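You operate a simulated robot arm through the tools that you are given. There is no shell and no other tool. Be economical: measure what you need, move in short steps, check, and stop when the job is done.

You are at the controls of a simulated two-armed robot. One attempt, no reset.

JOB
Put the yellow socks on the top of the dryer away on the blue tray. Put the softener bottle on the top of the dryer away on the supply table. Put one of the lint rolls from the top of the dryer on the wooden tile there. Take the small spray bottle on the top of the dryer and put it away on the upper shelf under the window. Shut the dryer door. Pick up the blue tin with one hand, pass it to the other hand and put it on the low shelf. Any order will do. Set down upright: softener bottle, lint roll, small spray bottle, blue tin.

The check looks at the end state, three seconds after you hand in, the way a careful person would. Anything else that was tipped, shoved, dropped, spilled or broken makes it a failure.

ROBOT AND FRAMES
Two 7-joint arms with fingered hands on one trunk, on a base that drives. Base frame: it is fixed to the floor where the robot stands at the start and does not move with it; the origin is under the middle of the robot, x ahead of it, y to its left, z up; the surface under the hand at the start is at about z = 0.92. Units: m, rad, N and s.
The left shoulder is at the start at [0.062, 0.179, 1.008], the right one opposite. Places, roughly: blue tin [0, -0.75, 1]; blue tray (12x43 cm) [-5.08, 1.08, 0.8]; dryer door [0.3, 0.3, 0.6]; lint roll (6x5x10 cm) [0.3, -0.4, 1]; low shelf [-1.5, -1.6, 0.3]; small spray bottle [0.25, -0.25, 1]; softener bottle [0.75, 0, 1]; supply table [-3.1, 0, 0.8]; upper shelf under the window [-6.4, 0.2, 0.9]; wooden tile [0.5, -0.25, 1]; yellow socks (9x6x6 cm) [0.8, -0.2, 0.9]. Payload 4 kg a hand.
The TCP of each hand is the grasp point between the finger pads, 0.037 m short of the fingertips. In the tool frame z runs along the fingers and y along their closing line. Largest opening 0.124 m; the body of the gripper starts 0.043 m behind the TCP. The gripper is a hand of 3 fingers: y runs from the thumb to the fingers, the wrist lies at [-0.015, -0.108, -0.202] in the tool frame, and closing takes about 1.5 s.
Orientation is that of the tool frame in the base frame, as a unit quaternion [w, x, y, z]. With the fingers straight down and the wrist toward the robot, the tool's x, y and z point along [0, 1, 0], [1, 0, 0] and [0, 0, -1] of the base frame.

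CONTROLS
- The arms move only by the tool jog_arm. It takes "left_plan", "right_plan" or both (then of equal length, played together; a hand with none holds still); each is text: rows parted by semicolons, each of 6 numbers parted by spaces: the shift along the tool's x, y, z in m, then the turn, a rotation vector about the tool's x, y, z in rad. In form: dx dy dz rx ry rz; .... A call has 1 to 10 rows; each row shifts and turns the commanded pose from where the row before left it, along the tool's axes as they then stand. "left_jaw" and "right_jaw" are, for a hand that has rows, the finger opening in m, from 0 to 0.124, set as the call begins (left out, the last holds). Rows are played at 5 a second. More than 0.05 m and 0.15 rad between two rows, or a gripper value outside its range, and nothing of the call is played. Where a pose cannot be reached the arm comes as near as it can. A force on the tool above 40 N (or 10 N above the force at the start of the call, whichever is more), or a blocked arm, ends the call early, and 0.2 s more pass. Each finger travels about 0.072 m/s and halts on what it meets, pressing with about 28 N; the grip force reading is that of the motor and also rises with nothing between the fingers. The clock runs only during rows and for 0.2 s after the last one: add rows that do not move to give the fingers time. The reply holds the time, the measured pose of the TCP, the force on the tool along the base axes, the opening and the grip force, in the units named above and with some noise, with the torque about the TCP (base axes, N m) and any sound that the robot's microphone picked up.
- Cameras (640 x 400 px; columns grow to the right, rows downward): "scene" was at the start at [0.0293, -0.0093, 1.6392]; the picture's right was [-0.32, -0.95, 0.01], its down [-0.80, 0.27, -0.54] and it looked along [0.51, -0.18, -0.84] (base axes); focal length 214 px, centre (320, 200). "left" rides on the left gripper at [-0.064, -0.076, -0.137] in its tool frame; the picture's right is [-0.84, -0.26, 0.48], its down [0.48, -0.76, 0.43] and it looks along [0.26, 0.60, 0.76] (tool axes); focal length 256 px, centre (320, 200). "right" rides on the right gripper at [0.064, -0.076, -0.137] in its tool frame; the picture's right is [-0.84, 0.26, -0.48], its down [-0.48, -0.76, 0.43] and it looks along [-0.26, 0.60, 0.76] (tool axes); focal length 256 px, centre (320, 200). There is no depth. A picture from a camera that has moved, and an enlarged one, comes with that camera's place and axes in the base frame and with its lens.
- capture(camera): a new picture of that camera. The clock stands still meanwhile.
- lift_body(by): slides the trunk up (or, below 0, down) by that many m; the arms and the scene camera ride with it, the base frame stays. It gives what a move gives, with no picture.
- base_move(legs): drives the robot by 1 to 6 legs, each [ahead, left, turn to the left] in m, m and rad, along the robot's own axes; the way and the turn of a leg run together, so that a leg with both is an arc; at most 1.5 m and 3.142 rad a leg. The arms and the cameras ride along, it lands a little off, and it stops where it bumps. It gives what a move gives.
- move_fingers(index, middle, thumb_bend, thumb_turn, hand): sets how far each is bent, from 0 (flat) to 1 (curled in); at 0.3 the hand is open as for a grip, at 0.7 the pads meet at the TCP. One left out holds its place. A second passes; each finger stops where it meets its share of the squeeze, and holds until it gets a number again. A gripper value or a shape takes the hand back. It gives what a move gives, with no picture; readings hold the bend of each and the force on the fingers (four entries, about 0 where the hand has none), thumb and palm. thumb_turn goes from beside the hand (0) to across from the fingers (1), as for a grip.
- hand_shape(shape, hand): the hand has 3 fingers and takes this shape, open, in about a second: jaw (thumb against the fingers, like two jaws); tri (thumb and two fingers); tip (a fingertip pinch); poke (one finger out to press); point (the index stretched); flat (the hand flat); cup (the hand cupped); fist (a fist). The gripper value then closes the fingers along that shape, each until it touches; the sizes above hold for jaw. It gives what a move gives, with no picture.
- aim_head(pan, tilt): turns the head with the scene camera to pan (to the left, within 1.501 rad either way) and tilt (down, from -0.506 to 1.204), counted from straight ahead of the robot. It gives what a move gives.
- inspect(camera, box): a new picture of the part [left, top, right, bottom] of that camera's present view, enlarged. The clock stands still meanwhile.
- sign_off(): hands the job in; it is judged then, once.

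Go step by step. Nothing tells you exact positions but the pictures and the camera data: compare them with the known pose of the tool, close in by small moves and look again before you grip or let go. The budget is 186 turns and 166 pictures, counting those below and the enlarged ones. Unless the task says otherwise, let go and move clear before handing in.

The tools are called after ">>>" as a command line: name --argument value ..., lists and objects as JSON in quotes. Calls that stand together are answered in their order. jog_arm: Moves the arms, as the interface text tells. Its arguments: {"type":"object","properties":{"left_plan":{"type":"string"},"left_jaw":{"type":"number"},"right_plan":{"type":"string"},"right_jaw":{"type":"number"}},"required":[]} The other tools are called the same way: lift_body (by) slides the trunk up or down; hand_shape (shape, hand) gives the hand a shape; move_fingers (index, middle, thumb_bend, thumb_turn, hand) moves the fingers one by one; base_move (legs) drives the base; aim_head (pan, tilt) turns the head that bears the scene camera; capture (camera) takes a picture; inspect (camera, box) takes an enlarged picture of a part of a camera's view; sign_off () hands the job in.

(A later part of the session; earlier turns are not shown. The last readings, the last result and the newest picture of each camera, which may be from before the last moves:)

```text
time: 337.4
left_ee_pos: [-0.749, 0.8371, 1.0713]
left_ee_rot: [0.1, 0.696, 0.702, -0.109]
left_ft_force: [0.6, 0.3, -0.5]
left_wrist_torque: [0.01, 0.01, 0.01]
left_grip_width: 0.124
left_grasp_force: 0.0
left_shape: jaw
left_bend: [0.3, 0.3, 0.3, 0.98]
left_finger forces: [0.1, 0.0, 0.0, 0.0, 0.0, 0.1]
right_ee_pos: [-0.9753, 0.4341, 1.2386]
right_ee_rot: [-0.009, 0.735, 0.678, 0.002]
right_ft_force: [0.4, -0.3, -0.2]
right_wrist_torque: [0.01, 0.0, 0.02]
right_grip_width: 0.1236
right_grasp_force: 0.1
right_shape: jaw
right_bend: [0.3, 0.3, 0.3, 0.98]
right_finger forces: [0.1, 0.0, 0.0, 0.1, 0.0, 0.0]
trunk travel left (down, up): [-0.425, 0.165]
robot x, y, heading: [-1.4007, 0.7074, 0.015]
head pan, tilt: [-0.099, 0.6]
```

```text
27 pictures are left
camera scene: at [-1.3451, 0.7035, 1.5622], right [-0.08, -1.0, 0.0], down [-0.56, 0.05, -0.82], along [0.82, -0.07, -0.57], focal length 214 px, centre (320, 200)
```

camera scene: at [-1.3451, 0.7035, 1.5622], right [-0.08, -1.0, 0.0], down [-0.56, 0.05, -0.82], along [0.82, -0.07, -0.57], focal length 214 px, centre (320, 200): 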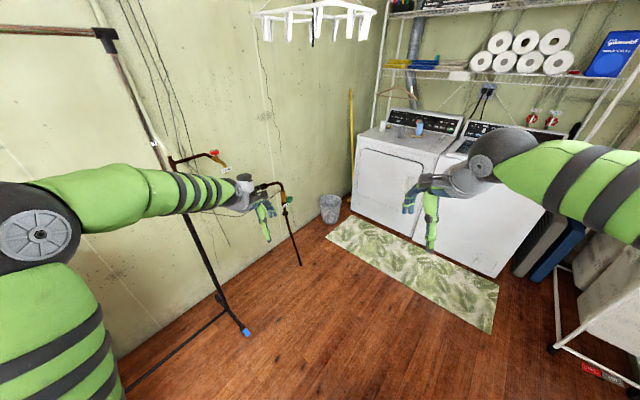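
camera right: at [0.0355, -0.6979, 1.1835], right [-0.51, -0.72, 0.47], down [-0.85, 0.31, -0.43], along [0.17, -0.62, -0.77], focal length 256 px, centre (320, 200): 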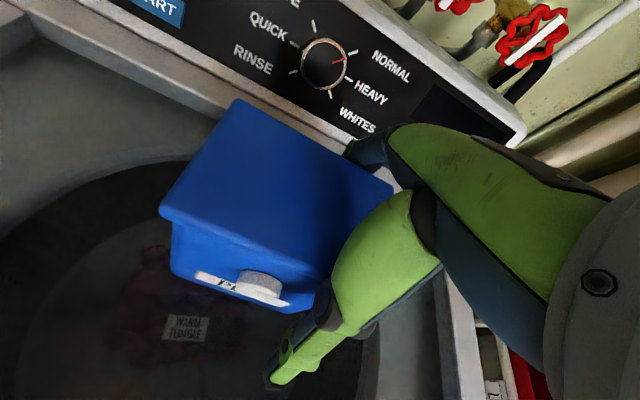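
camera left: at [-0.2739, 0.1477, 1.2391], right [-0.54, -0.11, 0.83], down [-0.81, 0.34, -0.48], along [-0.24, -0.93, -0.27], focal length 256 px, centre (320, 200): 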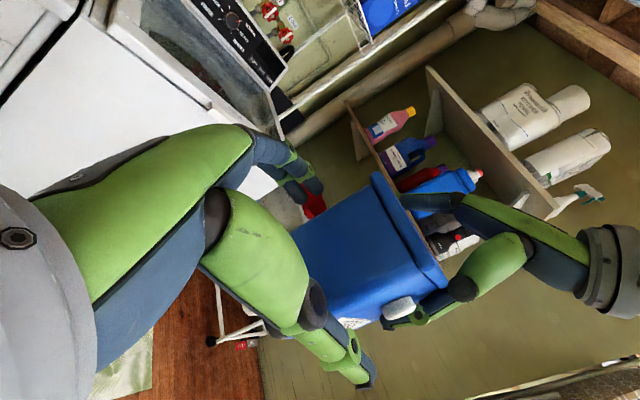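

The left arm is near the wall pipe and a garment rail, so I'll strafe right first and then tidy the left arm.

>>> base_move --legs '[[0, -0.5, 0]]'

>>> jog_arm --left_plan "0 0 -0.03 0 0.14 0;0 0 -0.03 0 0.15 0;0 -0.03 -0.035 0 0 0;0 -0.03 -0.035 0 0 0;0 -0.03 -0.035 0 0 0;0.03 -0.03 -0.02 0 0 0;0.03 -0.01 -0.02 0 0 0;0 0 0 0 0 0"

>>> base_move --legs '[[0.7, -0.23, -0.015]]'

```text
time: 340.3
left_ee_pos: [-0.7416, 0.3408, 1.0717]
left_ee_rot: [0.1, 0.695, 0.703, -0.109]
left_ft_force: [-0.4, -0.6, 0.0]
left_wrist_torque: [0.03, -0.04, 0.02]
left_grip_width: 0.1242
left_grasp_force: 0.1
left_shape: jaw
left_bend: [0.3, 0.3, 0.3, 0.98]
left_finger forces: [0.0, 0.0, 0.1, 0.1, 0.0, 0.1]
right_ee_pos: [-0.9674, -0.0633, 1.2379]
right_ee_rot: [-0.01, 0.734, 0.679, 0.002]
right_ft_force: [-0.4, 0.5, 0.3]
right_wrist_torque: [0.0, 0.02, 0.01]
right_grip_width: 0.1239
right_grasp_force: 0.2
right_shape: jaw
right_bend: [0.3, 0.3, 0.3, 0.98]
right_finger forces: [0.0, 0.0, 0.1, 0.1, 0.0, 0.1]
trunk travel left (down, up): [-0.425, 0.165]
robot x, y, heading: [-1.3978, 0.2147, 0.02]
head pan, tilt: [-0.099, 0.6]
```

```text
time: 342.1
left_ee_pos: [-0.868, 0.4125, 1.2769]
left_ee_rot: [-0.004, 0.704, 0.71, -0.007]
left_ft_force: [0.7, 0.0, 0.2]
left_wrist_torque: [0.02, -0.02, 0.02]
left_grip_width: 0.124
left_grasp_force: 0.1
left_shape: jaw
left_bend: [0.3, 0.3, 0.3, 0.98]
left_finger forces: [0.0, 0.0, 0.1, 0.0, 0.0, 0.0]
right_ee_pos: [-0.9679, -0.0633, 1.2402]
right_ee_rot: [-0.01, 0.734, 0.679, 0.003]
right_ft_force: [0.0, -0.2, 0.7]
right_wrist_torque: [0.02, -0.01, -0.02]
right_grip_width: 0.1237
right_grasp_force: 0.1
right_shape: jaw
right_bend: [0.3, 0.3, 0.3, 0.98]
right_finger forces: [0.0, 0.1, 0.0, 0.1, 0.0, 0.0]
trunk travel left (down, up): [-0.425, 0.165]
robot x, y, heading: [-1.3961, 0.2125, 0.018]
head pan, tilt: [-0.099, 0.6]
```

```text
time: 346.1
left_ee_pos: [-0.1653, 0.1794, 1.2743]
left_ee_rot: [-0.004, 0.71, 0.705, -0.008]
left_ft_force: [-0.5, -0.8, 0.6]
left_wrist_torque: [0.0, 0.01, 0.0]
left_grip_width: 0.1242
left_grasp_force: 0.0
left_shape: jaw
left_bend: [0.3, 0.3, 0.3, 0.98]
left_finger forces: [0.0, 0.0, 0.0, 0.0, 0.0, 0.0]
right_ee_pos: [-0.2709, -0.2937, 1.2389]
right_ee_rot: [-0.01, 0.741, 0.672, 0.003]
right_ft_force: [0.0, 0.0, -1.5]
right_wrist_torque: [0.01, 0.0, 0.01]
right_grip_width: 0.1237
right_grasp_force: 0.1
right_shape: jaw
right_bend: [0.3, 0.3, 0.3, 0.98]
right_finger forces: [0.1, 0.1, 0.0, 0.0, 0.0, 0.0]
trunk travel left (down, up): [-0.425, 0.165]
robot x, y, heading: [-0.6951, -0.0099, 0.0]
head pan, tilt: [-0.099, 0.6]
```

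I'm back facing the dryer. I'll set the right hand's yaw and a 45° sideways lean (to slip under the hanger from the right), raise the trunk slightly and drive in.

>>> lift_body --by 0.05

>>> jog_arm --right_plan "0 0 0 0 0 0.128;0 0 0 0 0 0.128;0 0 0 0 0 0.128;0 0 0 0 0 0.128;0 0 0 0 0.131 0;0 0 0 0 0.131 0;0 0 0 0 0.131 0;0 0 0 0 0.131 0;0 0 0 0 0.131 0;0 0 0 0 0.131 0" --right_jaw 0.105

>>> base_move --legs '[[0.66, 0, 0]]'

>>> aim_head --pan -0.2 --tilt 0.8

>>> capture --camera "scene"

```text
time: 347.0
left_ee_pos: [-0.1642, 0.1796, 1.3257]
left_ee_rot: [-0.004, 0.71, 0.704, -0.007]
left_ft_force: [-0.1, 0.1, -0.7]
left_wrist_torque: [0.0, 0.02, -0.05]
left_grip_width: 0.1241
left_grasp_force: 0.1
left_shape: jaw
left_bend: [0.3, 0.3, 0.3, 0.98]
left_finger forces: [0.0, 0.0, 0.0, 0.1, 0.1, 0.0]
right_ee_pos: [-0.272, -0.2946, 1.2882]
right_ee_rot: [-0.01, 0.74, 0.672, 0.002]
right_ft_force: [0.0, 0.4, 0.0]
right_wrist_torque: [-0.02, 0.01, 0.0]
right_grip_width: 0.1236
right_grasp_force: 0.2
right_shape: jaw
right_bend: [0.3, 0.3, 0.3, 0.98]
right_finger forces: [0.0, 0.0, 0.0, 0.1, 0.0, 0.1]
trunk travel left (down, up): [-0.475, 0.115]
robot x, y, heading: [-0.6954, -0.0103, 0.003]
head pan, tilt: [-0.099, 0.6]
```

```text
time: 349.2
left_ee_pos: [-0.1652, 0.1791, 1.3257]
left_ee_rot: [-0.004, 0.71, 0.704, -0.007]
left_ft_force: [0.3, -0.3, -0.9]
left_wrist_torque: [0.02, -0.02, 0.01]
left_grip_width: 0.1243
left_grasp_force: 0.0
left_shape: jaw
left_bend: [0.3, 0.3, 0.3, 0.98]
left_finger forces: [0.1, 0.1, 0.0, 0.0, 0.0, 0.0]
right_ee_pos: [-0.2732, -0.2956, 1.2882]
right_ee_rot: [-0.187, 0.819, 0.423, 0.34]
right_ft_force: [0.2, 0.5, -0.4]
right_wrist_torque: [-0.02, 0.02, -0.01]
right_grip_width: 0.1051
right_grasp_force: 0.1
right_shape: jaw
right_bend: [0.31, 0.34, 0.0, 0.98]
right_finger forces: [0.0, 0.1, 0.0, 0.0, 0.0, 0.0]
trunk travel left (down, up): [-0.475, 0.115]
robot x, y, heading: [-0.6949, -0.0141, -0.001]
head pan, tilt: [-0.099, 0.6]
```

```text
time: 352.9
left_ee_pos: [0.4969, 0.1792, 1.325]
left_ee_rot: [-0.004, 0.71, 0.704, -0.008]
left_ft_force: [0.2, -0.2, -0.8]
left_wrist_torque: [-0.04, -0.01, 0.01]
left_grip_width: 0.1239
left_grasp_force: 0.1
left_shape: jaw
left_bend: [0.3, 0.3, 0.3, 0.98]
left_finger forces: [0.0, 0.1, 0.1, 0.0, 0.0, 0.0]
right_ee_pos: [0.3884, -0.2942, 1.2878]
right_ee_rot: [-0.186, 0.818, 0.424, 0.34]
right_ft_force: [0.8, 0.0, 0.4]
right_wrist_torque: [0.01, 0.01, 0.01]
right_grip_width: 0.1052
right_grasp_force: 0.2
right_shape: jaw
right_bend: [0.31, 0.34, 0.0, 0.98]
right_finger forces: [0.0, 0.0, 0.0, 0.0, 0.0, 0.1]
trunk travel left (down, up): [-0.475, 0.115]
robot x, y, heading: [-0.0369, -0.0119, -0.005]
head pan, tilt: [-0.099, 0.6]
```

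```text
time: 353.6
left_ee_pos: [0.4958, 0.1787, 1.3256]
left_ee_rot: [-0.005, 0.71, 0.704, -0.007]
left_ft_force: [-1.1, 0.2, 0.3]
left_wrist_torque: [0.0, -0.01, 0.01]
left_grip_width: 0.1242
left_grasp_force: 0.0
left_shape: jaw
left_bend: [0.3, 0.3, 0.3, 0.98]
left_finger forces: [0.0, 0.0, 0.1, 0.0, 0.0, 0.0]
right_ee_pos: [0.3882, -0.2944, 1.2881]
right_ee_rot: [-0.186, 0.819, 0.424, 0.34]
right_ft_force: [-0.3, -0.5, 0.1]
right_wrist_torque: [0.0, 0.01, 0.0]
right_grip_width: 0.1051
right_grasp_force: 0.0
right_shape: jaw
right_bend: [0.31, 0.34, 0.0, 0.98]
right_finger forces: [0.0, 0.1, 0.0, 0.0, 0.0, 0.0]
trunk travel left (down, up): [-0.475, 0.115]
robot x, y, heading: [-0.0341, -0.007, -0.001]
head pan, tilt: [-0.201, 0.799]
```

```text
26 pictures are left
camera scene: at [0.0149, -0.0265, 1.5954], right [-0.2, -0.98, 0.0], down [-0.7, 0.14, -0.7], along [0.68, -0.14, -0.72], focal length 214 px, centre (320, 200)
```

scene: 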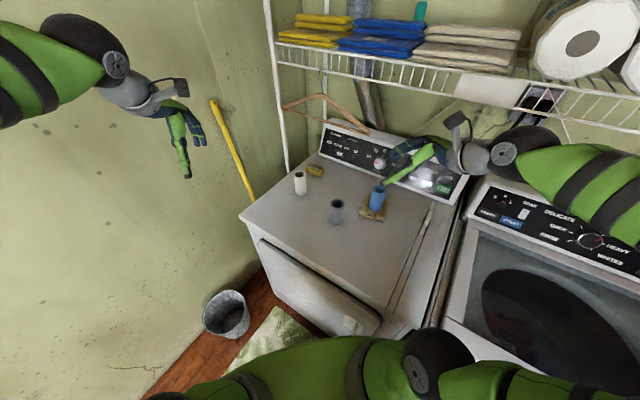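

I should double-check the dryer door from this angle.

>>> inspect --camera "scene" --box '[220, 120, 460, 350]'

```text
1.74 times, centred on (340, 235) of scene
camera zoom: at [0.0149, -0.0265, 1.5954], right [-0.2, -0.98, 0.0], down [-0.7, 0.14, -0.7], along [0.68, -0.14, -0.72], focal length 373 px, centre (285, 139)
```

zoom: 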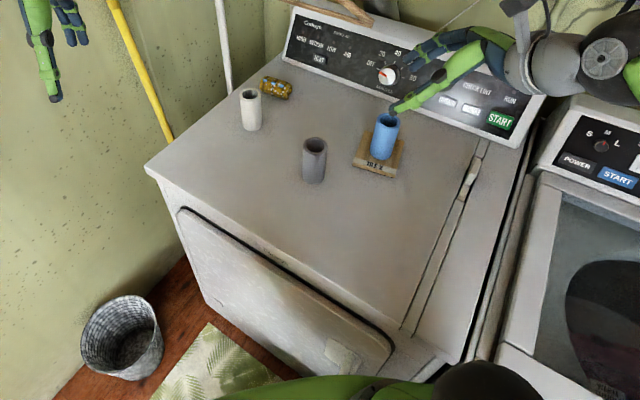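

The door is shut flush. Now I'll bring the right hand down to a point just right of and in front of the socks, below the hanger.

>>> jog_arm --right_plan "0.002 0.0207 0.038 0 0 0;0.002 0.0207 0.038 0 0 0;0.002 0.0207 0.038 0 0 0;0.002 0.0207 0.038 0 0 0;0.002 0.0207 0.038 0 0 0;0.002 0.0207 0.038 0 0 0;0.002 0.0207 0.038 0 0 0;0.002 0.0207 0.038 0 0 0;0.002 0.0207 0.038 0 0 0;0 0 0 0 0 0"

>>> capture --camera "right"

>>> inspect --camera "scene" --box '[260, 80, 460, 220]'

```text
time: 355.8
left_ee_pos: [0.4973, 0.1758, 1.3254]
left_ee_rot: [-0.006, 0.71, 0.704, -0.007]
left_ft_force: [-0.1, -1.0, 0.5]
left_wrist_torque: [0.11, 0.01, 0.05]
left_grip_width: 0.1237
left_grasp_force: 0.0
left_shape: jaw
left_bend: [0.3, 0.3, 0.3, 0.98]
left_finger forces: [0.1, 0.1, 0.1, 0.0, 0.0, 0.0]
right_ee_pos: [0.6858, -0.1876, 1.0557]
right_ee_rot: [-0.189, 0.818, 0.425, 0.339]
right_ft_force: [-0.6, -1.5, -0.1]
right_wrist_torque: [0.01, 0.03, 0.01]
right_grip_width: 0.1053
right_grasp_force: 0.0
right_shape: jaw
right_bend: [0.31, 0.34, 0.0, 0.98]
right_finger forces: [0.1, 0.1, 0.1, 0.0, 0.0, 0.0]
trunk travel left (down, up): [-0.475, 0.115]
robot x, y, heading: [-0.0366, -0.0085, -0.001]
head pan, tilt: [-0.201, 0.799]
```

```text
24 pictures are left
camera right: at [0.5958, -0.1917, 1.1993], right [-0.32, -0.91, -0.27], down [-0.65, 0.42, -0.63], along [0.69, -0.03, -0.73], focal length 256 px, centre (320, 200)
```

right: 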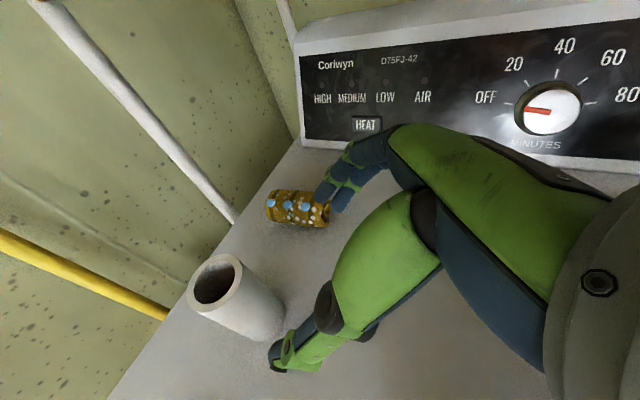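

```text
2.86 times, centred on (360, 150) of scene
camera zoom: at [0.0164, -0.0306, 1.5953], right [-0.2, -0.98, 0.0], down [-0.7, 0.14, -0.7], along [0.68, -0.14, -0.72], focal length 613 px, centre (206, 343)
```

zoom: 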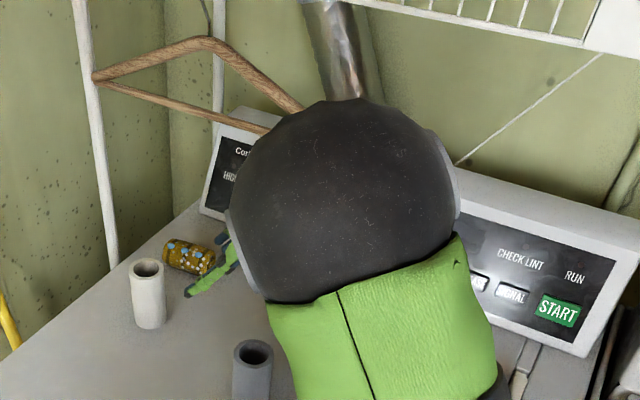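

>>> jog_arm --right_plan "0.0064 0.0377 0.0179 0 0 0;0.0064 0.0377 0.0179 0 0 0;0.0064 0.0377 0.0179 0 0 0;0 0 0 0 0 0"

>>> capture --camera "right"

>>> inspect --camera "scene" --box '[270, 80, 390, 180]'

```text
time: 356.8
left_ee_pos: [0.4955, 0.1796, 1.3264]
left_ee_rot: [-0.003, 0.71, 0.704, -0.008]
left_ft_force: [-0.2, 0.4, 0.4]
left_wrist_torque: [-0.01, 0.02, -0.02]
left_grip_width: 0.1241
left_grasp_force: 0.1
left_shape: jaw
left_bend: [0.3, 0.3, 0.3, 0.98]
left_finger forces: [0.0, 0.0, 0.0, 0.0, 0.1, 0.0]
right_ee_pos: [0.7451, -0.1831, 1.0507]
right_ee_rot: [-0.186, 0.819, 0.424, 0.339]
right_ft_force: [-0.9, 0.6, -0.1]
right_wrist_torque: [0.0, -0.01, 0.02]
right_grip_width: 0.1053
right_grasp_force: 0.0
right_shape: jaw
right_bend: [0.32, 0.34, 0.0, 0.98]
right_finger forces: [0.0, 0.0, 0.0, 0.1, 0.0, 0.0]
right hand out of reach, approached as far as the arm can: row 2, 3
trunk travel left (down, up): [-0.475, 0.115]
robot x, y, heading: [-0.0365, -0.0143, -0.002]
head pan, tilt: [-0.201, 0.799]
```

```text
22 pictures are left
camera right: at [0.6561, -0.1857, 1.193], right [-0.32, -0.91, -0.26], down [-0.65, 0.42, -0.64], along [0.69, -0.03, -0.73], focal length 256 px, centre (320, 200)
```

right: 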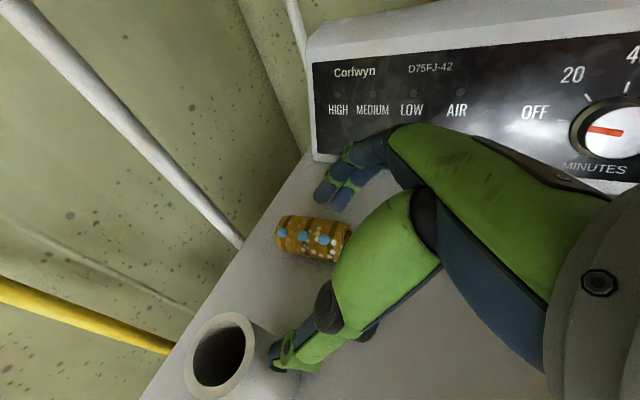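

```text
4.00 times, centred on (330, 130) of scene
camera zoom: at [0.0147, -0.0263, 1.5954], right [-0.2, -0.98, 0.0], down [-0.7, 0.14, -0.7], along [0.68, -0.14, -0.72], focal length 858 px, centre (280, 480)
```

zoom: 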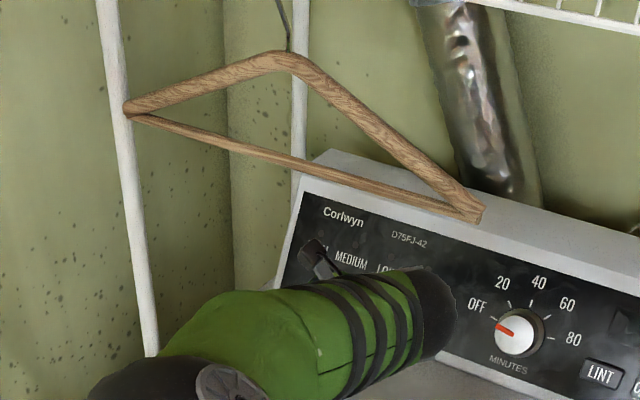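

The arm ran out of comfortable reach there. I'll back the hand out the way it came, shift the base 12 cm along the dryer front, and come in again.

>>> jog_arm --right_plan "-0.0116 -0.0224 -0.04 0 0 0;-0.0116 -0.0224 -0.04 0 0 0;-0.0116 -0.0224 -0.04 0 0 0;-0.0116 -0.0224 -0.04 0 0 0;-0.0116 -0.0224 -0.04 0 0 0;0 0 0 0 0 0"

>>> base_move --legs '[[0.085, 0.085, 0]]'

```text
time: 358.2
left_ee_pos: [0.4976, 0.1807, 1.3246]
left_ee_rot: [-0.004, 0.71, 0.704, -0.008]
left_ft_force: [0.3, 0.0, -0.5]
left_wrist_torque: [-0.02, 0.01, 0.0]
left_grip_width: 0.1243
left_grasp_force: 0.1
left_shape: jaw
left_bend: [0.3, 0.3, 0.3, 0.98]
left_finger forces: [0.0, 0.1, 0.1, 0.0, 0.1, 0.1]
right_ee_pos: [0.5488, -0.2686, 1.1503]
right_ee_rot: [-0.186, 0.819, 0.424, 0.338]
right_ft_force: [-0.3, -0.3, -0.4]
right_wrist_torque: [0.02, 0.04, -0.01]
right_grip_width: 0.1052
right_grasp_force: 0.1
right_shape: jaw
right_bend: [0.32, 0.34, 0.0, 0.98]
right_finger forces: [0.1, 0.0, 0.0, 0.1, 0.0, 0.0]
trunk travel left (down, up): [-0.475, 0.115]
robot x, y, heading: [-0.0326, -0.0104, -0.001]
head pan, tilt: [-0.201, 0.799]
```

```text
time: 359.5
left_ee_pos: [0.5835, 0.2655, 1.3244]
left_ee_rot: [-0.004, 0.71, 0.704, -0.008]
left_ft_force: [0.0, 0.0, 0.5]
left_wrist_torque: [-0.02, 0.0, 0.01]
left_grip_width: 0.124
left_grasp_force: 0.1
left_shape: jaw
left_bend: [0.3, 0.3, 0.3, 0.98]
left_finger forces: [0.0, 0.1, 0.1, 0.1, 0.0, 0.0]
right_ee_pos: [0.634, -0.1849, 1.1507]
right_ee_rot: [-0.186, 0.819, 0.424, 0.339]
right_ft_force: [0.3, 0.4, -0.2]
right_wrist_torque: [-0.03, 0.01, 0.01]
right_grip_width: 0.1048
right_grasp_force: 0.1
right_shape: jaw
right_bend: [0.32, 0.34, 0.0, 0.98]
right_finger forces: [0.0, 0.0, 0.1, 0.0, 0.0, 0.0]
trunk travel left (down, up): [-0.475, 0.115]
robot x, y, heading: [0.0495, 0.0712, 0.0]
head pan, tilt: [-0.201, 0.799]
```

>>> jog_arm --right_plan "-0.016 0.0177 0.0267 0 0 0;-0.016 0.0177 0.0267 0 0 0;-0.016 0.0177 0.0267 0 0 0;0.006 0.0353 0.0197 0 0 0;0.006 0.0353 0.0197 0 0 0;0.006 0.0353 0.0197 0 0 0;0 0 0 0 0 0"

>>> capture --camera "right"

```text
time: 361.1
left_ee_pos: [0.5813, 0.2655, 1.3262]
left_ee_rot: [-0.004, 0.71, 0.704, -0.008]
left_ft_force: [-0.3, 0.8, -0.8]
left_wrist_torque: [-0.03, 0.02, -0.02]
left_grip_width: 0.1238
left_grasp_force: 0.1
left_shape: jaw
left_bend: [0.3, 0.3, 0.3, 0.98]
left_finger forces: [0.0, 0.1, 0.0, 0.0, 0.0, 0.1]
right_ee_pos: [0.7403, -0.1818, 1.0548]
right_ee_rot: [-0.189, 0.818, 0.423, 0.34]
right_ft_force: [0.0, 0.8, -0.2]
right_wrist_torque: [-0.01, 0.0, -0.01]
right_grip_width: 0.1052
right_grasp_force: 0.1
right_shape: jaw
right_bend: [0.32, 0.34, 0.0, 0.98]
right_finger forces: [0.0, 0.0, 0.1, 0.0, 0.0, 0.0]
right hand out of reach, approached as far as the arm can: row 4, 5, 6
trunk travel left (down, up): [-0.475, 0.115]
robot x, y, heading: [0.0495, 0.0712, -0.006]
head pan, tilt: [-0.201, 0.799]
```

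```text
20 pictures are left
camera right: at [0.6494, -0.1853, 1.1975], right [-0.33, -0.91, -0.26], down [-0.65, 0.42, -0.63], along [0.69, -0.03, -0.73], focal length 256 px, centre (320, 200)
```

right: 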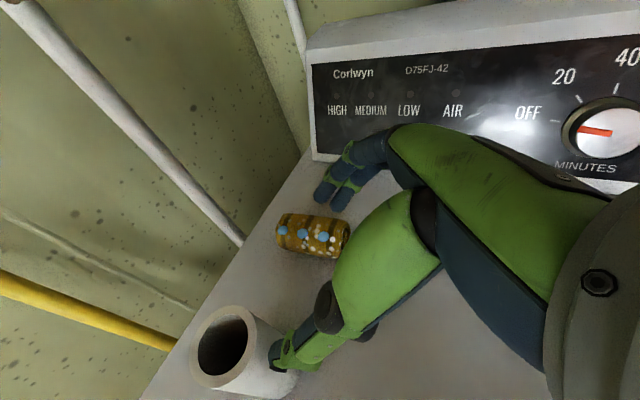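

The lean is limiting the reach. I'll step back, reduce the lean to about 20°, and try again along the same low path.

>>> jog_arm --right_plan "-0.011 -0.015 -0.0145 0 0 0;-0.011 -0.0145 -0.0145 0 0 0;0 0 0 0 -0.145 0;0 0 0 0 -0.145 0;0 0 0 0 -0.145 0;0.0113 0.0343 0.0176 0 0 0;0.0113 0.0343 0.0176 0 0 0;0.0113 0.0343 0.0176 0 0 0;0 0 0 0 0 0"

>>> capture --camera "right"

```text
time: 363.1
left_ee_pos: [0.5811, 0.2644, 1.326]
left_ee_rot: [-0.004, 0.71, 0.704, -0.008]
left_ft_force: [-0.2, -0.2, 0.3]
left_wrist_torque: [0.01, 0.01, -0.03]
left_grip_width: 0.1239
left_grasp_force: 0.1
left_shape: jaw
left_bend: [0.3, 0.3, 0.3, 0.98]
left_finger forces: [0.0, 0.0, 0.1, 0.0, 0.1, 0.1]
right_ee_pos: [0.7728, -0.1897, 1.0301]
right_ee_rot: [-0.09, 0.873, 0.454, 0.155]
right_ft_force: [-0.9, -0.2, 1.0]
right_wrist_torque: [0.01, 0.02, -0.01]
right_grip_width: 0.105
right_grasp_force: 0.0
right_shape: jaw
right_bend: [0.32, 0.34, 0.0, 0.98]
right_finger forces: [0.0, 0.1, 0.1, 0.1, 0.0, 0.0]
right hand out of reach, approached as far as the arm can: row 7, 8
trunk travel left (down, up): [-0.475, 0.115]
robot x, y, heading: [0.0512, 0.0772, -0.002]
head pan, tilt: [-0.201, 0.799]
```

```text
19 pictures are left
camera right: at [0.7196, -0.1403, 1.1828], right [-0.33, -0.93, 0.15], down [-0.8, 0.2, -0.56], along [0.49, -0.31, -0.81], focal length 256 px, centre (320, 200)
```

right: 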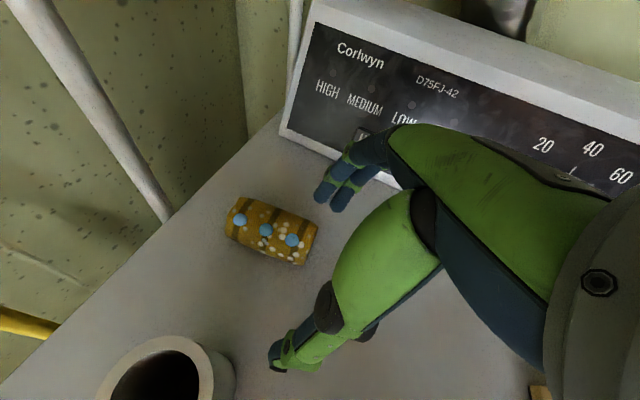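

The right arm is in an awkward posture for this. Turning the base 0.6 rad right puts the socks squarely in the left hand's natural range, already at the right yaw, so I'll withdraw the right hand and turn.

>>> jog_arm --right_plan "-0.012 -0.028 -0.031 0 0 0;-0.012 -0.028 -0.031 0 0 0;-0.012 -0.028 -0.031 0 0 0;-0.012 -0.028 -0.031 0 0 0;-0.024 -0.018 -0.03 0 0 0;-0.024 -0.018 -0.03 0 0 0;-0.024 -0.018 -0.03 0 0 0;-0.024 -0.018 -0.03 0 0 0;-0.024 -0.018 -0.03 0 0 0;-0.024 -0.018 -0.03 0 0 0"

>>> base_move --legs '[[0, 0, -0.6]]'

>>> capture --camera "left"

```text
time: 365.3
left_ee_pos: [0.5795, 0.2633, 1.3249]
left_ee_rot: [-0.004, 0.71, 0.704, -0.008]
left_ft_force: [0.0, -0.7, -0.1]
left_wrist_torque: [0.02, -0.01, 0.02]
left_grip_width: 0.124
left_grasp_force: 0.0
left_shape: jaw
left_bend: [0.3, 0.3, 0.3, 0.98]
left_finger forces: [0.0, 0.0, 0.0, 0.1, 0.0, 0.0]
right_ee_pos: [0.4294, -0.3009, 1.2525]
right_ee_rot: [-0.091, 0.873, 0.454, 0.154]
right_ft_force: [0.4, -0.7, 0.6]
right_wrist_torque: [-0.02, 0.02, 0.04]
right_grip_width: 0.1051
right_grasp_force: 0.0
right_shape: jaw
right_bend: [0.32, 0.34, 0.0, 0.98]
right_finger forces: [0.0, 0.0, 0.1, 0.0, 0.0, 0.0]
trunk travel left (down, up): [-0.475, 0.115]
robot x, y, heading: [0.05, 0.0731, -0.002]
head pan, tilt: [-0.201, 0.799]
```

```text
time: 367.3
left_ee_pos: [0.5958, -0.0682, 1.3253]
left_ee_rot: [-0.006, 0.887, 0.463, -0.007]
left_ft_force: [0.3, 0.5, 0.5]
left_wrist_torque: [0.01, 0.0, 0.0]
left_grip_width: 0.1239
left_grasp_force: 0.1
left_shape: jaw
left_bend: [0.3, 0.3, 0.3, 0.98]
left_finger forces: [0.0, 0.0, 0.0, 0.0, 0.0, 0.1]
right_ee_pos: [0.1533, -0.4508, 1.2515]
right_ee_rot: [-0.041, 0.968, 0.176, 0.174]
right_ft_force: [0.3, 0.6, -0.2]
right_wrist_torque: [0.01, 0.03, 0.02]
right_grip_width: 0.1052
right_grasp_force: 0.0
right_shape: jaw
right_bend: [0.32, 0.34, 0.0, 0.98]
right_finger forces: [0.1, 0.1, 0.1, 0.0, 0.0, 0.1]
trunk travel left (down, up): [-0.475, 0.115]
robot x, y, heading: [0.0508, 0.0741, -0.603]
head pan, tilt: [-0.201, 0.799]
```

```text
18 pictures are left
camera left: at [0.4985, -0.0785, 1.4639], right [-0.7, -0.54, -0.47], down [-0.35, 0.83, -0.42], along [0.62, -0.13, -0.77], focal length 256 px, centre (320, 200)
```

left: 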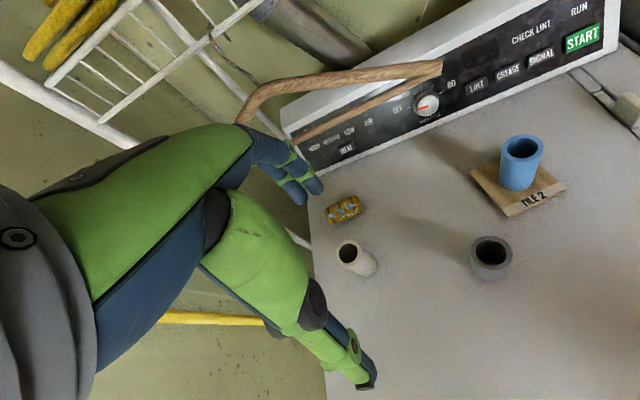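

This pose is natural for the left hand. I'll tilt slightly forward, narrow the opening, and lower to a spot just in front of and right of the socks, below the hanger.

>>> jog_arm --left_plan "0 0 0 -0.15 0 0;-0.0007 0.0166 0.0386 0 0 0;-0.0007 0.0166 0.0386 0 0 0;-0.0007 0.0166 0.0386 0 0 0;-0.0007 0.0166 0.0386 0 0 0;-0.0007 0.0166 0.0386 0 0 0;-0.0007 0.0166 0.0386 0 0 0;-0.0007 0.0166 0.0386 0 0 0;0 0 0 0 0 0" --left_jaw 0.1

>>> capture --camera "left"

>>> aim_head --pan 0.35 --tilt 0.6

>>> capture --camera "scene"

```text
time: 369.3
left_ee_pos: [0.7154, -0.1598, 1.0734]
left_ee_rot: [0.06, 0.885, 0.462, 0.029]
left_ft_force: [0.6, -0.4, -0.2]
left_wrist_torque: [0.0, -0.03, -0.04]
left_grip_width: 0.1
left_grasp_force: 0.0
left_shape: jaw
left_bend: [0.32, 0.35, 0.0, 0.98]
left_finger forces: [0.0, 0.1, 0.1, 0.0, 0.0, 0.1]
right_ee_pos: [0.1527, -0.4511, 1.2507]
right_ee_rot: [-0.041, 0.968, 0.176, 0.174]
right_ft_force: [-0.5, -0.1, 0.3]
right_wrist_torque: [-0.01, -0.03, -0.01]
right_grip_width: 0.1053
right_grasp_force: 0.0
right_shape: jaw
right_bend: [0.32, 0.34, 0.0, 0.98]
right_finger forces: [0.0, 0.0, 0.0, 0.0, 0.0, 0.0]
trunk travel left (down, up): [-0.475, 0.115]
robot x, y, heading: [0.0517, 0.0726, -0.604]
head pan, tilt: [-0.201, 0.799]
```

```text
17 pictures are left
camera left: at [0.6015, -0.1583, 1.1989], right [-0.64, -0.58, -0.51], down [-0.3, 0.79, -0.53], along [0.71, -0.19, -0.68], focal length 256 px, centre (320, 200)
```

left: 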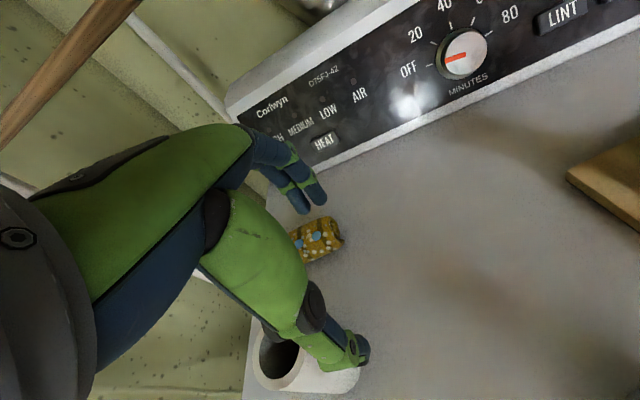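

```text
time: 370.3
left_ee_pos: [0.7151, -0.1593, 1.0735]
left_ee_rot: [0.06, 0.884, 0.462, 0.029]
left_ft_force: [0.3, 1.0, -0.9]
left_wrist_torque: [0.03, 0.0, -0.01]
left_grip_width: 0.1002
left_grasp_force: 0.0
left_shape: jaw
left_bend: [0.32, 0.35, 0.0, 0.98]
left_finger forces: [0.0, 0.1, 0.0, 0.0, 0.1, 0.0]
right_ee_pos: [0.1515, -0.4506, 1.2507]
right_ee_rot: [-0.042, 0.968, 0.176, 0.174]
right_ft_force: [0.0, 0.5, 0.6]
right_wrist_torque: [-0.01, -0.02, 0.01]
right_grip_width: 0.1054
right_grasp_force: 0.0
right_shape: jaw
right_bend: [0.32, 0.34, 0.0, 0.98]
right_finger forces: [0.0, 0.0, 0.0, 0.0, 0.1, 0.0]
trunk travel left (down, up): [-0.475, 0.115]
robot x, y, heading: [0.0534, 0.0739, -0.599]
head pan, tilt: [0.351, 0.6]
```

```text
16 pictures are left
camera scene: at [0.1113, 0.0698, 1.6122], right [-0.25, -0.97, 0.0], down [-0.55, 0.14, -0.82], along [0.8, -0.21, -0.57], focal length 214 px, centre (320, 200)
```

scene: 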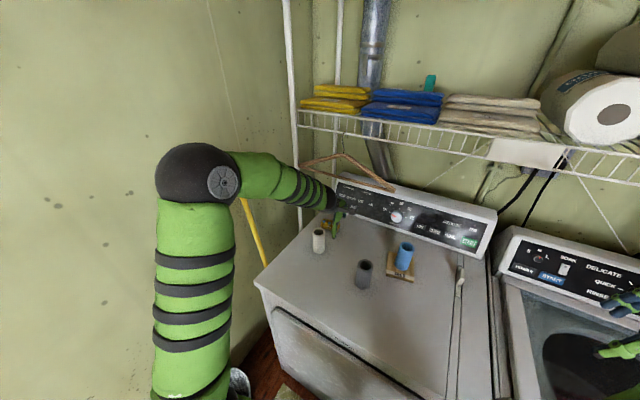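

>>> jog_arm --left_plan "0.02 0.034 0.005 0 0 0;0.02 0.034 0.005 0 0 0;0.02 0.034 0.005 0 0 0;0 -0.006 0.04 0 0 0;0 0 0 0 0 0"

>>> capture --camera "left"

>>> inspect --camera "scene" --box '[280, 130, 440, 270]'

```text
time: 371.5
left_ee_pos: [0.8335, -0.1698, 1.0319]
left_ee_rot: [0.06, 0.885, 0.462, 0.03]
left_ft_force: [0.4, -0.2, 0.9]
left_wrist_torque: [0.0, -0.02, 0.04]
left_grip_width: 0.1001
left_grasp_force: 0.0
left_shape: jaw
left_bend: [0.32, 0.35, 0.0, 0.98]
left_finger forces: [0.1, 0.0, 0.0, 0.1, 0.1, 0.0]
right_ee_pos: [0.1546, -0.4494, 1.2515]
right_ee_rot: [-0.042, 0.968, 0.176, 0.175]
right_ft_force: [0.4, -0.5, -0.3]
right_wrist_torque: [0.0, 0.0, 0.03]
right_grip_width: 0.1051
right_grasp_force: 0.0
right_shape: jaw
right_bend: [0.32, 0.34, 0.0, 0.98]
right_finger forces: [0.0, 0.0, 0.0, 0.0, 0.1, 0.0]
trunk travel left (down, up): [-0.475, 0.115]
robot x, y, heading: [0.0549, 0.0795, -0.607]
head pan, tilt: [0.351, 0.6]
```

```text
15 pictures are left
camera left: at [0.7201, -0.1682, 1.1572], right [-0.64, -0.58, -0.51], down [-0.3, 0.79, -0.53], along [0.71, -0.19, -0.68], focal length 256 px, centre (320, 200)
```

left: 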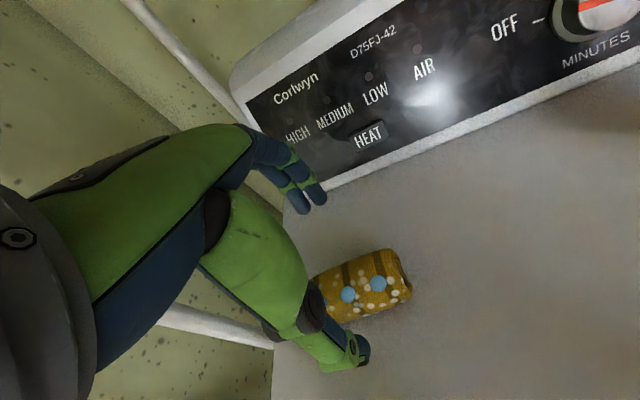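

```text
2.86 times, centred on (360, 200) of scene
camera zoom: at [0.1114, 0.0702, 1.6123], right [-0.25, -0.97, 0.0], down [-0.55, 0.14, -0.83], along [0.8, -0.2, -0.56], focal length 613 px, centre (206, 200)
```

zoom: 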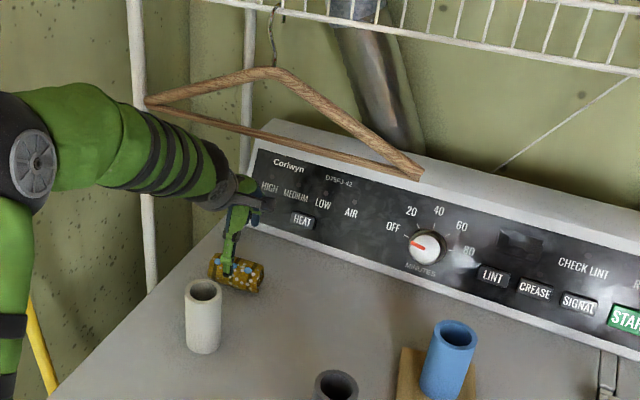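

The hand is centred over the socks and clear of the hanger. I'll descend and close.

>>> jog_arm --left_plan "0 -0.004 0.031 0 0 0;0 -0.004 0.029 0 0 0;0 0 0 0 0 0"

>>> jog_arm --left_plan "0 0 0 0 0 0;0 0 0 0 0 0;0 0 0 0 0 0;0 0 0 0 0 0;0 0 0 0 0 0;0 0 0 0 0 0;0 0 0 0 0 0" --left_jaw 0.02

>>> capture --camera "left"

```text
time: 372.3
left_ee_pos: [0.8339, -0.1702, 0.9708]
left_ee_rot: [0.06, 0.885, 0.461, 0.028]
left_ft_force: [-0.1, 0.3, 0.5]
left_wrist_torque: [0.0, 0.0, 0.03]
left_grip_width: 0.1001
left_grasp_force: 0.0
left_shape: jaw
left_bend: [0.32, 0.35, 0.0, 0.98]
left_finger forces: [0.1, 0.0, 0.0, 0.0, 0.0, 0.0]
right_ee_pos: [0.153, -0.4494, 1.2527]
right_ee_rot: [-0.042, 0.968, 0.177, 0.173]
right_ft_force: [0.3, 0.9, 0.0]
right_wrist_torque: [-0.04, 0.0, 0.01]
right_grip_width: 0.1046
right_grasp_force: 0.2
right_shape: jaw
right_bend: [0.32, 0.34, 0.0, 0.98]
right_finger forces: [0.0, 0.0, 0.0, 0.0, 0.1, 0.0]
trunk travel left (down, up): [-0.475, 0.115]
robot x, y, heading: [0.0498, 0.0748, -0.6]
head pan, tilt: [0.351, 0.6]
```

```text
time: 373.9
left_ee_pos: [0.8328, -0.1706, 0.9723]
left_ee_rot: [0.061, 0.885, 0.462, 0.028]
left_ft_force: [-1.0, 0.6, 5.4]
left_wrist_torque: [-0.07, -0.04, 0.0]
left_grip_width: 0.0607
left_grasp_force: 27.6
left_shape: jaw
left_bend: [0.42, 0.45, 0.57, 1.0]
left_finger forces: [18.6, 10.1, 0.0, 0.0, 32.3, 0.0]
right_ee_pos: [0.1523, -0.4498, 1.2521]
right_ee_rot: [-0.042, 0.968, 0.175, 0.174]
right_ft_force: [-0.8, 0.5, -0.7]
right_wrist_torque: [-0.04, -0.01, 0.0]
right_grip_width: 0.105
right_grasp_force: 0.0
right_shape: jaw
right_bend: [0.32, 0.34, 0.0, 0.98]
right_finger forces: [0.0, 0.0, 0.0, 0.0, 0.1, 0.1]
trunk travel left (down, up): [-0.475, 0.115]
robot x, y, heading: [0.0497, 0.0754, -0.609]
head pan, tilt: [0.351, 0.6]
```

```text
13 pictures are left
camera left: at [0.7201, -0.1689, 1.0971], right [-0.64, -0.58, -0.51], down [-0.29, 0.79, -0.54], along [0.71, -0.19, -0.67], focal length 256 px, centre (320, 200)
```

left: 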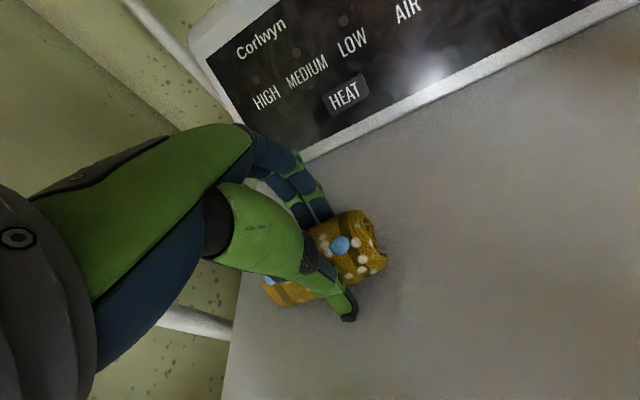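

The socks are gripped. I'll retrace: up, then out rightward-forward beneath the hanger, then up clear.

>>> jog_arm --left_plan "0 0.005 -0.036 0 0 0;0 0.005 -0.036 0 0 0;0 0.005 -0.036 0 0 0;-0.03 -0.034 -0.005 0 0 0;-0.03 -0.034 -0.005 0 0 0;-0.03 -0.034 -0.006 0 0 0;0 -0.0166 -0.0386 0 0 0;0 -0.0166 -0.0386 0 0 0;0 -0.0166 -0.0386 0 0 0;0 -0.0166 -0.0386 0 0 0"

>>> capture --camera "scene"

```text
time: 376.1
left_ee_pos: [0.6267, -0.1343, 1.2271]
left_ee_rot: [0.06, 0.884, 0.463, 0.027]
left_ft_force: [-0.6, 0.0, -1.4]
left_wrist_torque: [0.0, 0.01, 0.02]
left_grip_width: 0.0599
left_grasp_force: 28.6
left_shape: jaw
left_bend: [0.42, 0.45, 0.57, 1.0]
left_finger forces: [18.0, 9.6, 0.0, 0.0, 29.4, 0.1]
right_ee_pos: [0.1533, -0.4502, 1.2524]
right_ee_rot: [-0.04, 0.968, 0.176, 0.174]
right_ft_force: [0.9, 0.7, 0.2]
right_wrist_torque: [-0.02, 0.0, 0.03]
right_grip_width: 0.1052
right_grasp_force: 0.0
right_shape: jaw
right_bend: [0.32, 0.34, 0.0, 0.98]
right_finger forces: [0.0, 0.0, 0.0, 0.1, 0.0, 0.0]
trunk travel left (down, up): [-0.475, 0.115]
robot x, y, heading: [0.0515, 0.0727, -0.603]
head pan, tilt: [0.351, 0.6]
```

```text
12 pictures are left
camera scene: at [0.1112, 0.0709, 1.6122], right [-0.25, -0.97, 0.0], down [-0.55, 0.14, -0.83], along [0.8, -0.21, -0.56], focal length 214 px, centre (320, 200)
```

scene: 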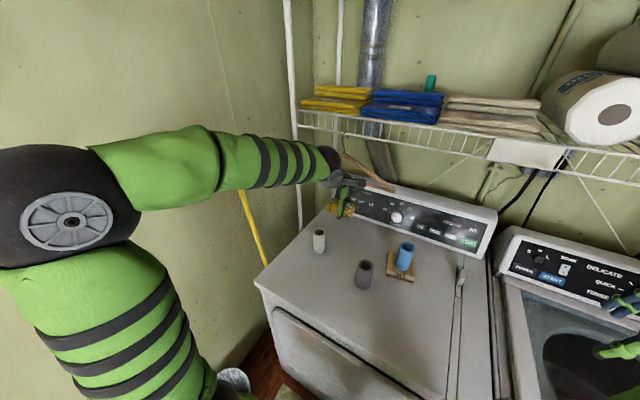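

The socks are held and nothing else moved. Now the trip to the blue tray by the known route: back off, turn toward the far room and drive to the passage.

>>> base_move --legs '[[-0.66, -0.45, 0], [0, 0, 1.47], [0, 0, 1.47]]'

>>> base_move --legs '[[1.15, 0.13, 0], [1.15, 0.13, 0], [1.15, 0.13, 0]]'

```text
time: 387.5
left_ee_pos: [-1.2692, 0.4037, 1.2267]
left_ee_rot: [-0.023, -0.366, 0.928, 0.062]
left_ft_force: [-0.8, 1.0, -0.7]
left_wrist_torque: [0.01, 0.0, -0.05]
left_grip_width: 0.0596
left_grasp_force: 27.2
left_shape: jaw
left_bend: [0.43, 0.45, 0.57, 1.0]
left_finger forces: [17.4, 9.4, 0.1, 0.0, 27.9, 0.1]
right_ee_pos: [-0.7395, 0.6124, 1.2525]
right_ee_rot: [-0.178, -0.072, 0.981, -0.022]
right_ft_force: [-1.1, 0.7, -0.1]
right_wrist_torque: [0.05, -0.02, 0.02]
right_grip_width: 0.1048
right_grasp_force: 0.0
right_shape: jaw
right_bend: [0.32, 0.34, 0.0, 0.98]
right_finger forces: [0.0, 0.0, 0.0, 0.0, 0.1, 0.0]
trunk travel left (down, up): [-0.475, 0.115]
robot x, y, heading: [-0.7504, 0.076, 2.328]
head pan, tilt: [0.351, 0.6]
```

```text
time: 404.4
left_ee_pos: [-3.9066, 2.6625, 1.2267]
left_ee_rot: [-0.021, -0.361, 0.93, 0.062]
left_ft_force: [0.1, -0.4, -1.1]
left_wrist_torque: [-0.03, 0.02, 0.03]
left_grip_width: 0.0591
left_grasp_force: 28.3
left_shape: jaw
left_bend: [0.43, 0.45, 0.57, 1.0]
left_finger forces: [17.3, 9.4, 0.0, 0.1, 27.8, 0.1]
right_ee_pos: [-3.3752, 2.8658, 1.2515]
right_ee_rot: [-0.177, -0.068, 0.982, -0.022]
right_ft_force: [0.2, 0.4, 0.4]
right_wrist_torque: [0.01, 0.02, 0.03]
right_grip_width: 0.1053
right_grasp_force: 0.0
right_shape: jaw
right_bend: [0.32, 0.34, 0.0, 0.98]
right_finger forces: [0.1, 0.0, 0.0, 0.1, 0.0, 0.0]
trunk travel left (down, up): [-0.475, 0.115]
robot x, y, heading: [-3.3878, 2.3289, 2.319]
head pan, tilt: [0.351, 0.6]
```

>>> base_move --legs '[[1.16, 0.15, 0], [0, 0, 1.593]]'

```text
time: 414.3
left_ee_pos: [-4.6106, 2.5536, 1.2263]
left_ee_rot: [0.06, 0.918, -0.39, -0.029]
left_ft_force: [0.5, 0.4, -0.5]
left_wrist_torque: [0.0, -0.01, -0.01]
left_grip_width: 0.0586
left_grasp_force: 28.2
left_shape: jaw
left_bend: [0.43, 0.46, 0.57, 1.0]
left_finger forces: [17.2, 9.2, 0.0, 0.0, 27.2, 0.1]
right_ee_pos: [-4.8281, 3.0797, 1.2519]
right_ee_rot: [0.107, 0.751, -0.636, 0.143]
right_ft_force: [-0.9, 0.1, -0.2]
right_wrist_torque: [-0.01, -0.01, 0.01]
right_grip_width: 0.105
right_grasp_force: 0.0
right_shape: jaw
right_bend: [0.32, 0.34, 0.0, 0.98]
right_finger forces: [0.0, 0.1, 0.1, 0.0, 0.0, 0.1]
trunk travel left (down, up): [-0.475, 0.115]
robot x, y, heading: [-4.2957, 3.0823, -2.362]
head pan, tilt: [0.351, 0.6]
```

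Same narrowing of the arms as before, then into the passage.

>>> jog_arm --left_plan "-0.003 0.0231 0.0031 0 0 0;-0.003 0.0231 0.0031 0 0 0;-0.003 0.0231 0.0031 0 0 0;-0.003 0.0231 0.0031 0 0 0;-0.003 0.0231 0.0031 0 0 0;-0.003 0.0231 0.0031 0 0 0;-0.003 0.0231 0.0031 0 0 0;-0.003 0.0231 0.0031 0 0 0;-0.003 0.0231 0.0031 0 0 0" --right_plan "0.0327 0.0246 0.0117 0 0 0;0.0327 0.0246 0.0117 0 0 0;0.0327 0.0246 0.0117 0 0 0;0.0327 0.0246 0.0117 0 0 0;0.0327 0.0246 0.0117 0 0 0;0.0327 0.0246 0.0117 0 0 0;0.0327 0.0246 0.0117 0 0 0;0.0327 0.0246 0.0117 0 0 0;0.0327 0.0246 0.0117 0 0 0"

>>> base_move --legs '[[1.2, -0.03, 0]]'

>>> aim_head --pan 0.5 --tilt 0.7

>>> capture --camera "scene"

```text
time: 416.3
left_ee_pos: [-4.7806, 2.4265, 1.227]
left_ee_rot: [0.06, 0.919, -0.389, -0.029]
left_ft_force: [-0.1, -0.6, -0.5]
left_wrist_torque: [-0.01, 0.0, 0.0]
left_grip_width: 0.0588
left_grasp_force: 28.4
left_shape: jaw
left_bend: [0.43, 0.46, 0.57, 1.0]
left_finger forces: [17.3, 9.2, 0.1, 0.0, 27.1, 0.0]
right_ee_pos: [-4.9886, 2.7525, 1.2428]
right_ee_rot: [0.111, 0.753, -0.633, 0.143]
right_ft_force: [0.5, -0.6, -0.3]
right_wrist_torque: [-0.01, -0.01, 0.0]
right_grip_width: 0.105
right_grasp_force: 0.0
right_shape: jaw
right_bend: [0.32, 0.34, 0.0, 0.98]
right_finger forces: [0.0, 0.1, 0.1, 0.0, 0.0, 0.0]
right hand out of reach, approached as far as the arm can: row 9
trunk travel left (down, up): [-0.475, 0.115]
robot x, y, heading: [-4.2951, 3.0802, -2.367]
head pan, tilt: [0.351, 0.6]
```

```text
time: 422.3
left_ee_pos: [-5.654, 1.6165, 1.2269]
left_ee_rot: [0.06, 0.918, -0.39, -0.029]
left_ft_force: [0.0, 0.0, -1.3]
left_wrist_torque: [0.03, -0.02, 0.0]
left_grip_width: 0.0589
left_grasp_force: 27.9
left_shape: jaw
left_bend: [0.43, 0.46, 0.57, 1.0]
left_finger forces: [17.2, 9.1, 0.0, 0.0, 27.2, 0.0]
right_ee_pos: [-5.8622, 1.9403, 1.242]
right_ee_rot: [0.109, 0.753, -0.634, 0.141]
right_ft_force: [0.2, -0.6, 0.0]
right_wrist_torque: [0.01, -0.01, -0.02]
right_grip_width: 0.1047
right_grasp_force: 0.1
right_shape: jaw
right_bend: [0.32, 0.34, 0.0, 0.98]
right_finger forces: [0.0, 0.0, 0.1, 0.0, 0.0, 0.0]
trunk travel left (down, up): [-0.475, 0.115]
robot x, y, heading: [-5.1672, 2.2682, -2.367]
head pan, tilt: [0.351, 0.6]
```

```text
time: 423.0
left_ee_pos: [-5.6525, 1.615, 1.2274]
left_ee_rot: [0.06, 0.919, -0.39, -0.028]
left_ft_force: [-0.1, 0.0, -1.8]
left_wrist_torque: [0.02, 0.01, 0.01]
left_grip_width: 0.0586
left_grasp_force: 27.9
left_shape: jaw
left_bend: [0.43, 0.46, 0.57, 1.0]
left_finger forces: [17.2, 9.1, 0.0, 0.1, 27.2, 0.1]
right_ee_pos: [-5.8602, 1.9402, 1.2418]
right_ee_rot: [0.111, 0.753, -0.633, 0.142]
right_ft_force: [0.8, 0.4, 0.6]
right_wrist_torque: [0.02, 0.01, 0.02]
right_grip_width: 0.1052
right_grasp_force: 0.0
right_shape: jaw
right_bend: [0.32, 0.34, 0.0, 0.98]
right_finger forces: [0.0, 0.0, 0.1, 0.0, 0.1, 0.0]
trunk travel left (down, up): [-0.475, 0.115]
robot x, y, heading: [-5.1671, 2.2662, -2.362]
head pan, tilt: [0.499, 0.7]
```

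```text
11 pictures are left
camera scene: at [-5.17, 2.2079, 1.6037], right [-0.96, 0.29, 0.0], down [0.19, 0.62, -0.77], along [-0.22, -0.73, -0.64], focal length 214 px, centre (320, 200)
```

scene: 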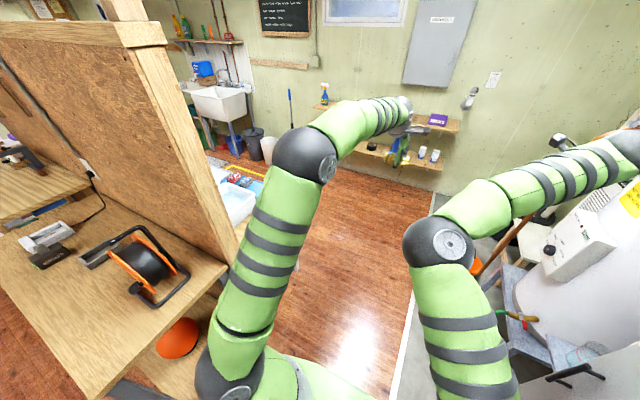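

>>> base_move --legs '[[0.6, 0, 0], [0.4, 0.07, 0]]'

```text
time: 428.5
left_ee_pos: [-6.3125, 0.8628, 1.2265]
left_ee_rot: [0.061, 0.919, -0.389, -0.028]
left_ft_force: [-0.7, 0.9, 0.4]
left_wrist_torque: [0.0, -0.03, 0.04]
left_grip_width: 0.0589
left_grasp_force: 27.8
left_shape: jaw
left_bend: [0.43, 0.46, 0.57, 1.0]
left_finger forces: [17.2, 9.1, 0.0, 0.0, 27.1, 0.0]
right_ee_pos: [-6.5226, 1.1857, 1.2418]
right_ee_rot: [0.109, 0.754, -0.631, 0.143]
right_ft_force: [-0.2, 0.1, -0.9]
right_wrist_torque: [0.02, -0.03, -0.02]
right_grip_width: 0.1049
right_grasp_force: 0.1
right_shape: jaw
right_bend: [0.32, 0.34, 0.0, 0.98]
right_finger forces: [0.0, 0.0, 0.0, 0.0, 0.1, 0.1]
trunk travel left (down, up): [-0.475, 0.115]
robot x, y, heading: [-5.8293, 1.5158, -2.365]
head pan, tilt: [0.499, 0.7]
```

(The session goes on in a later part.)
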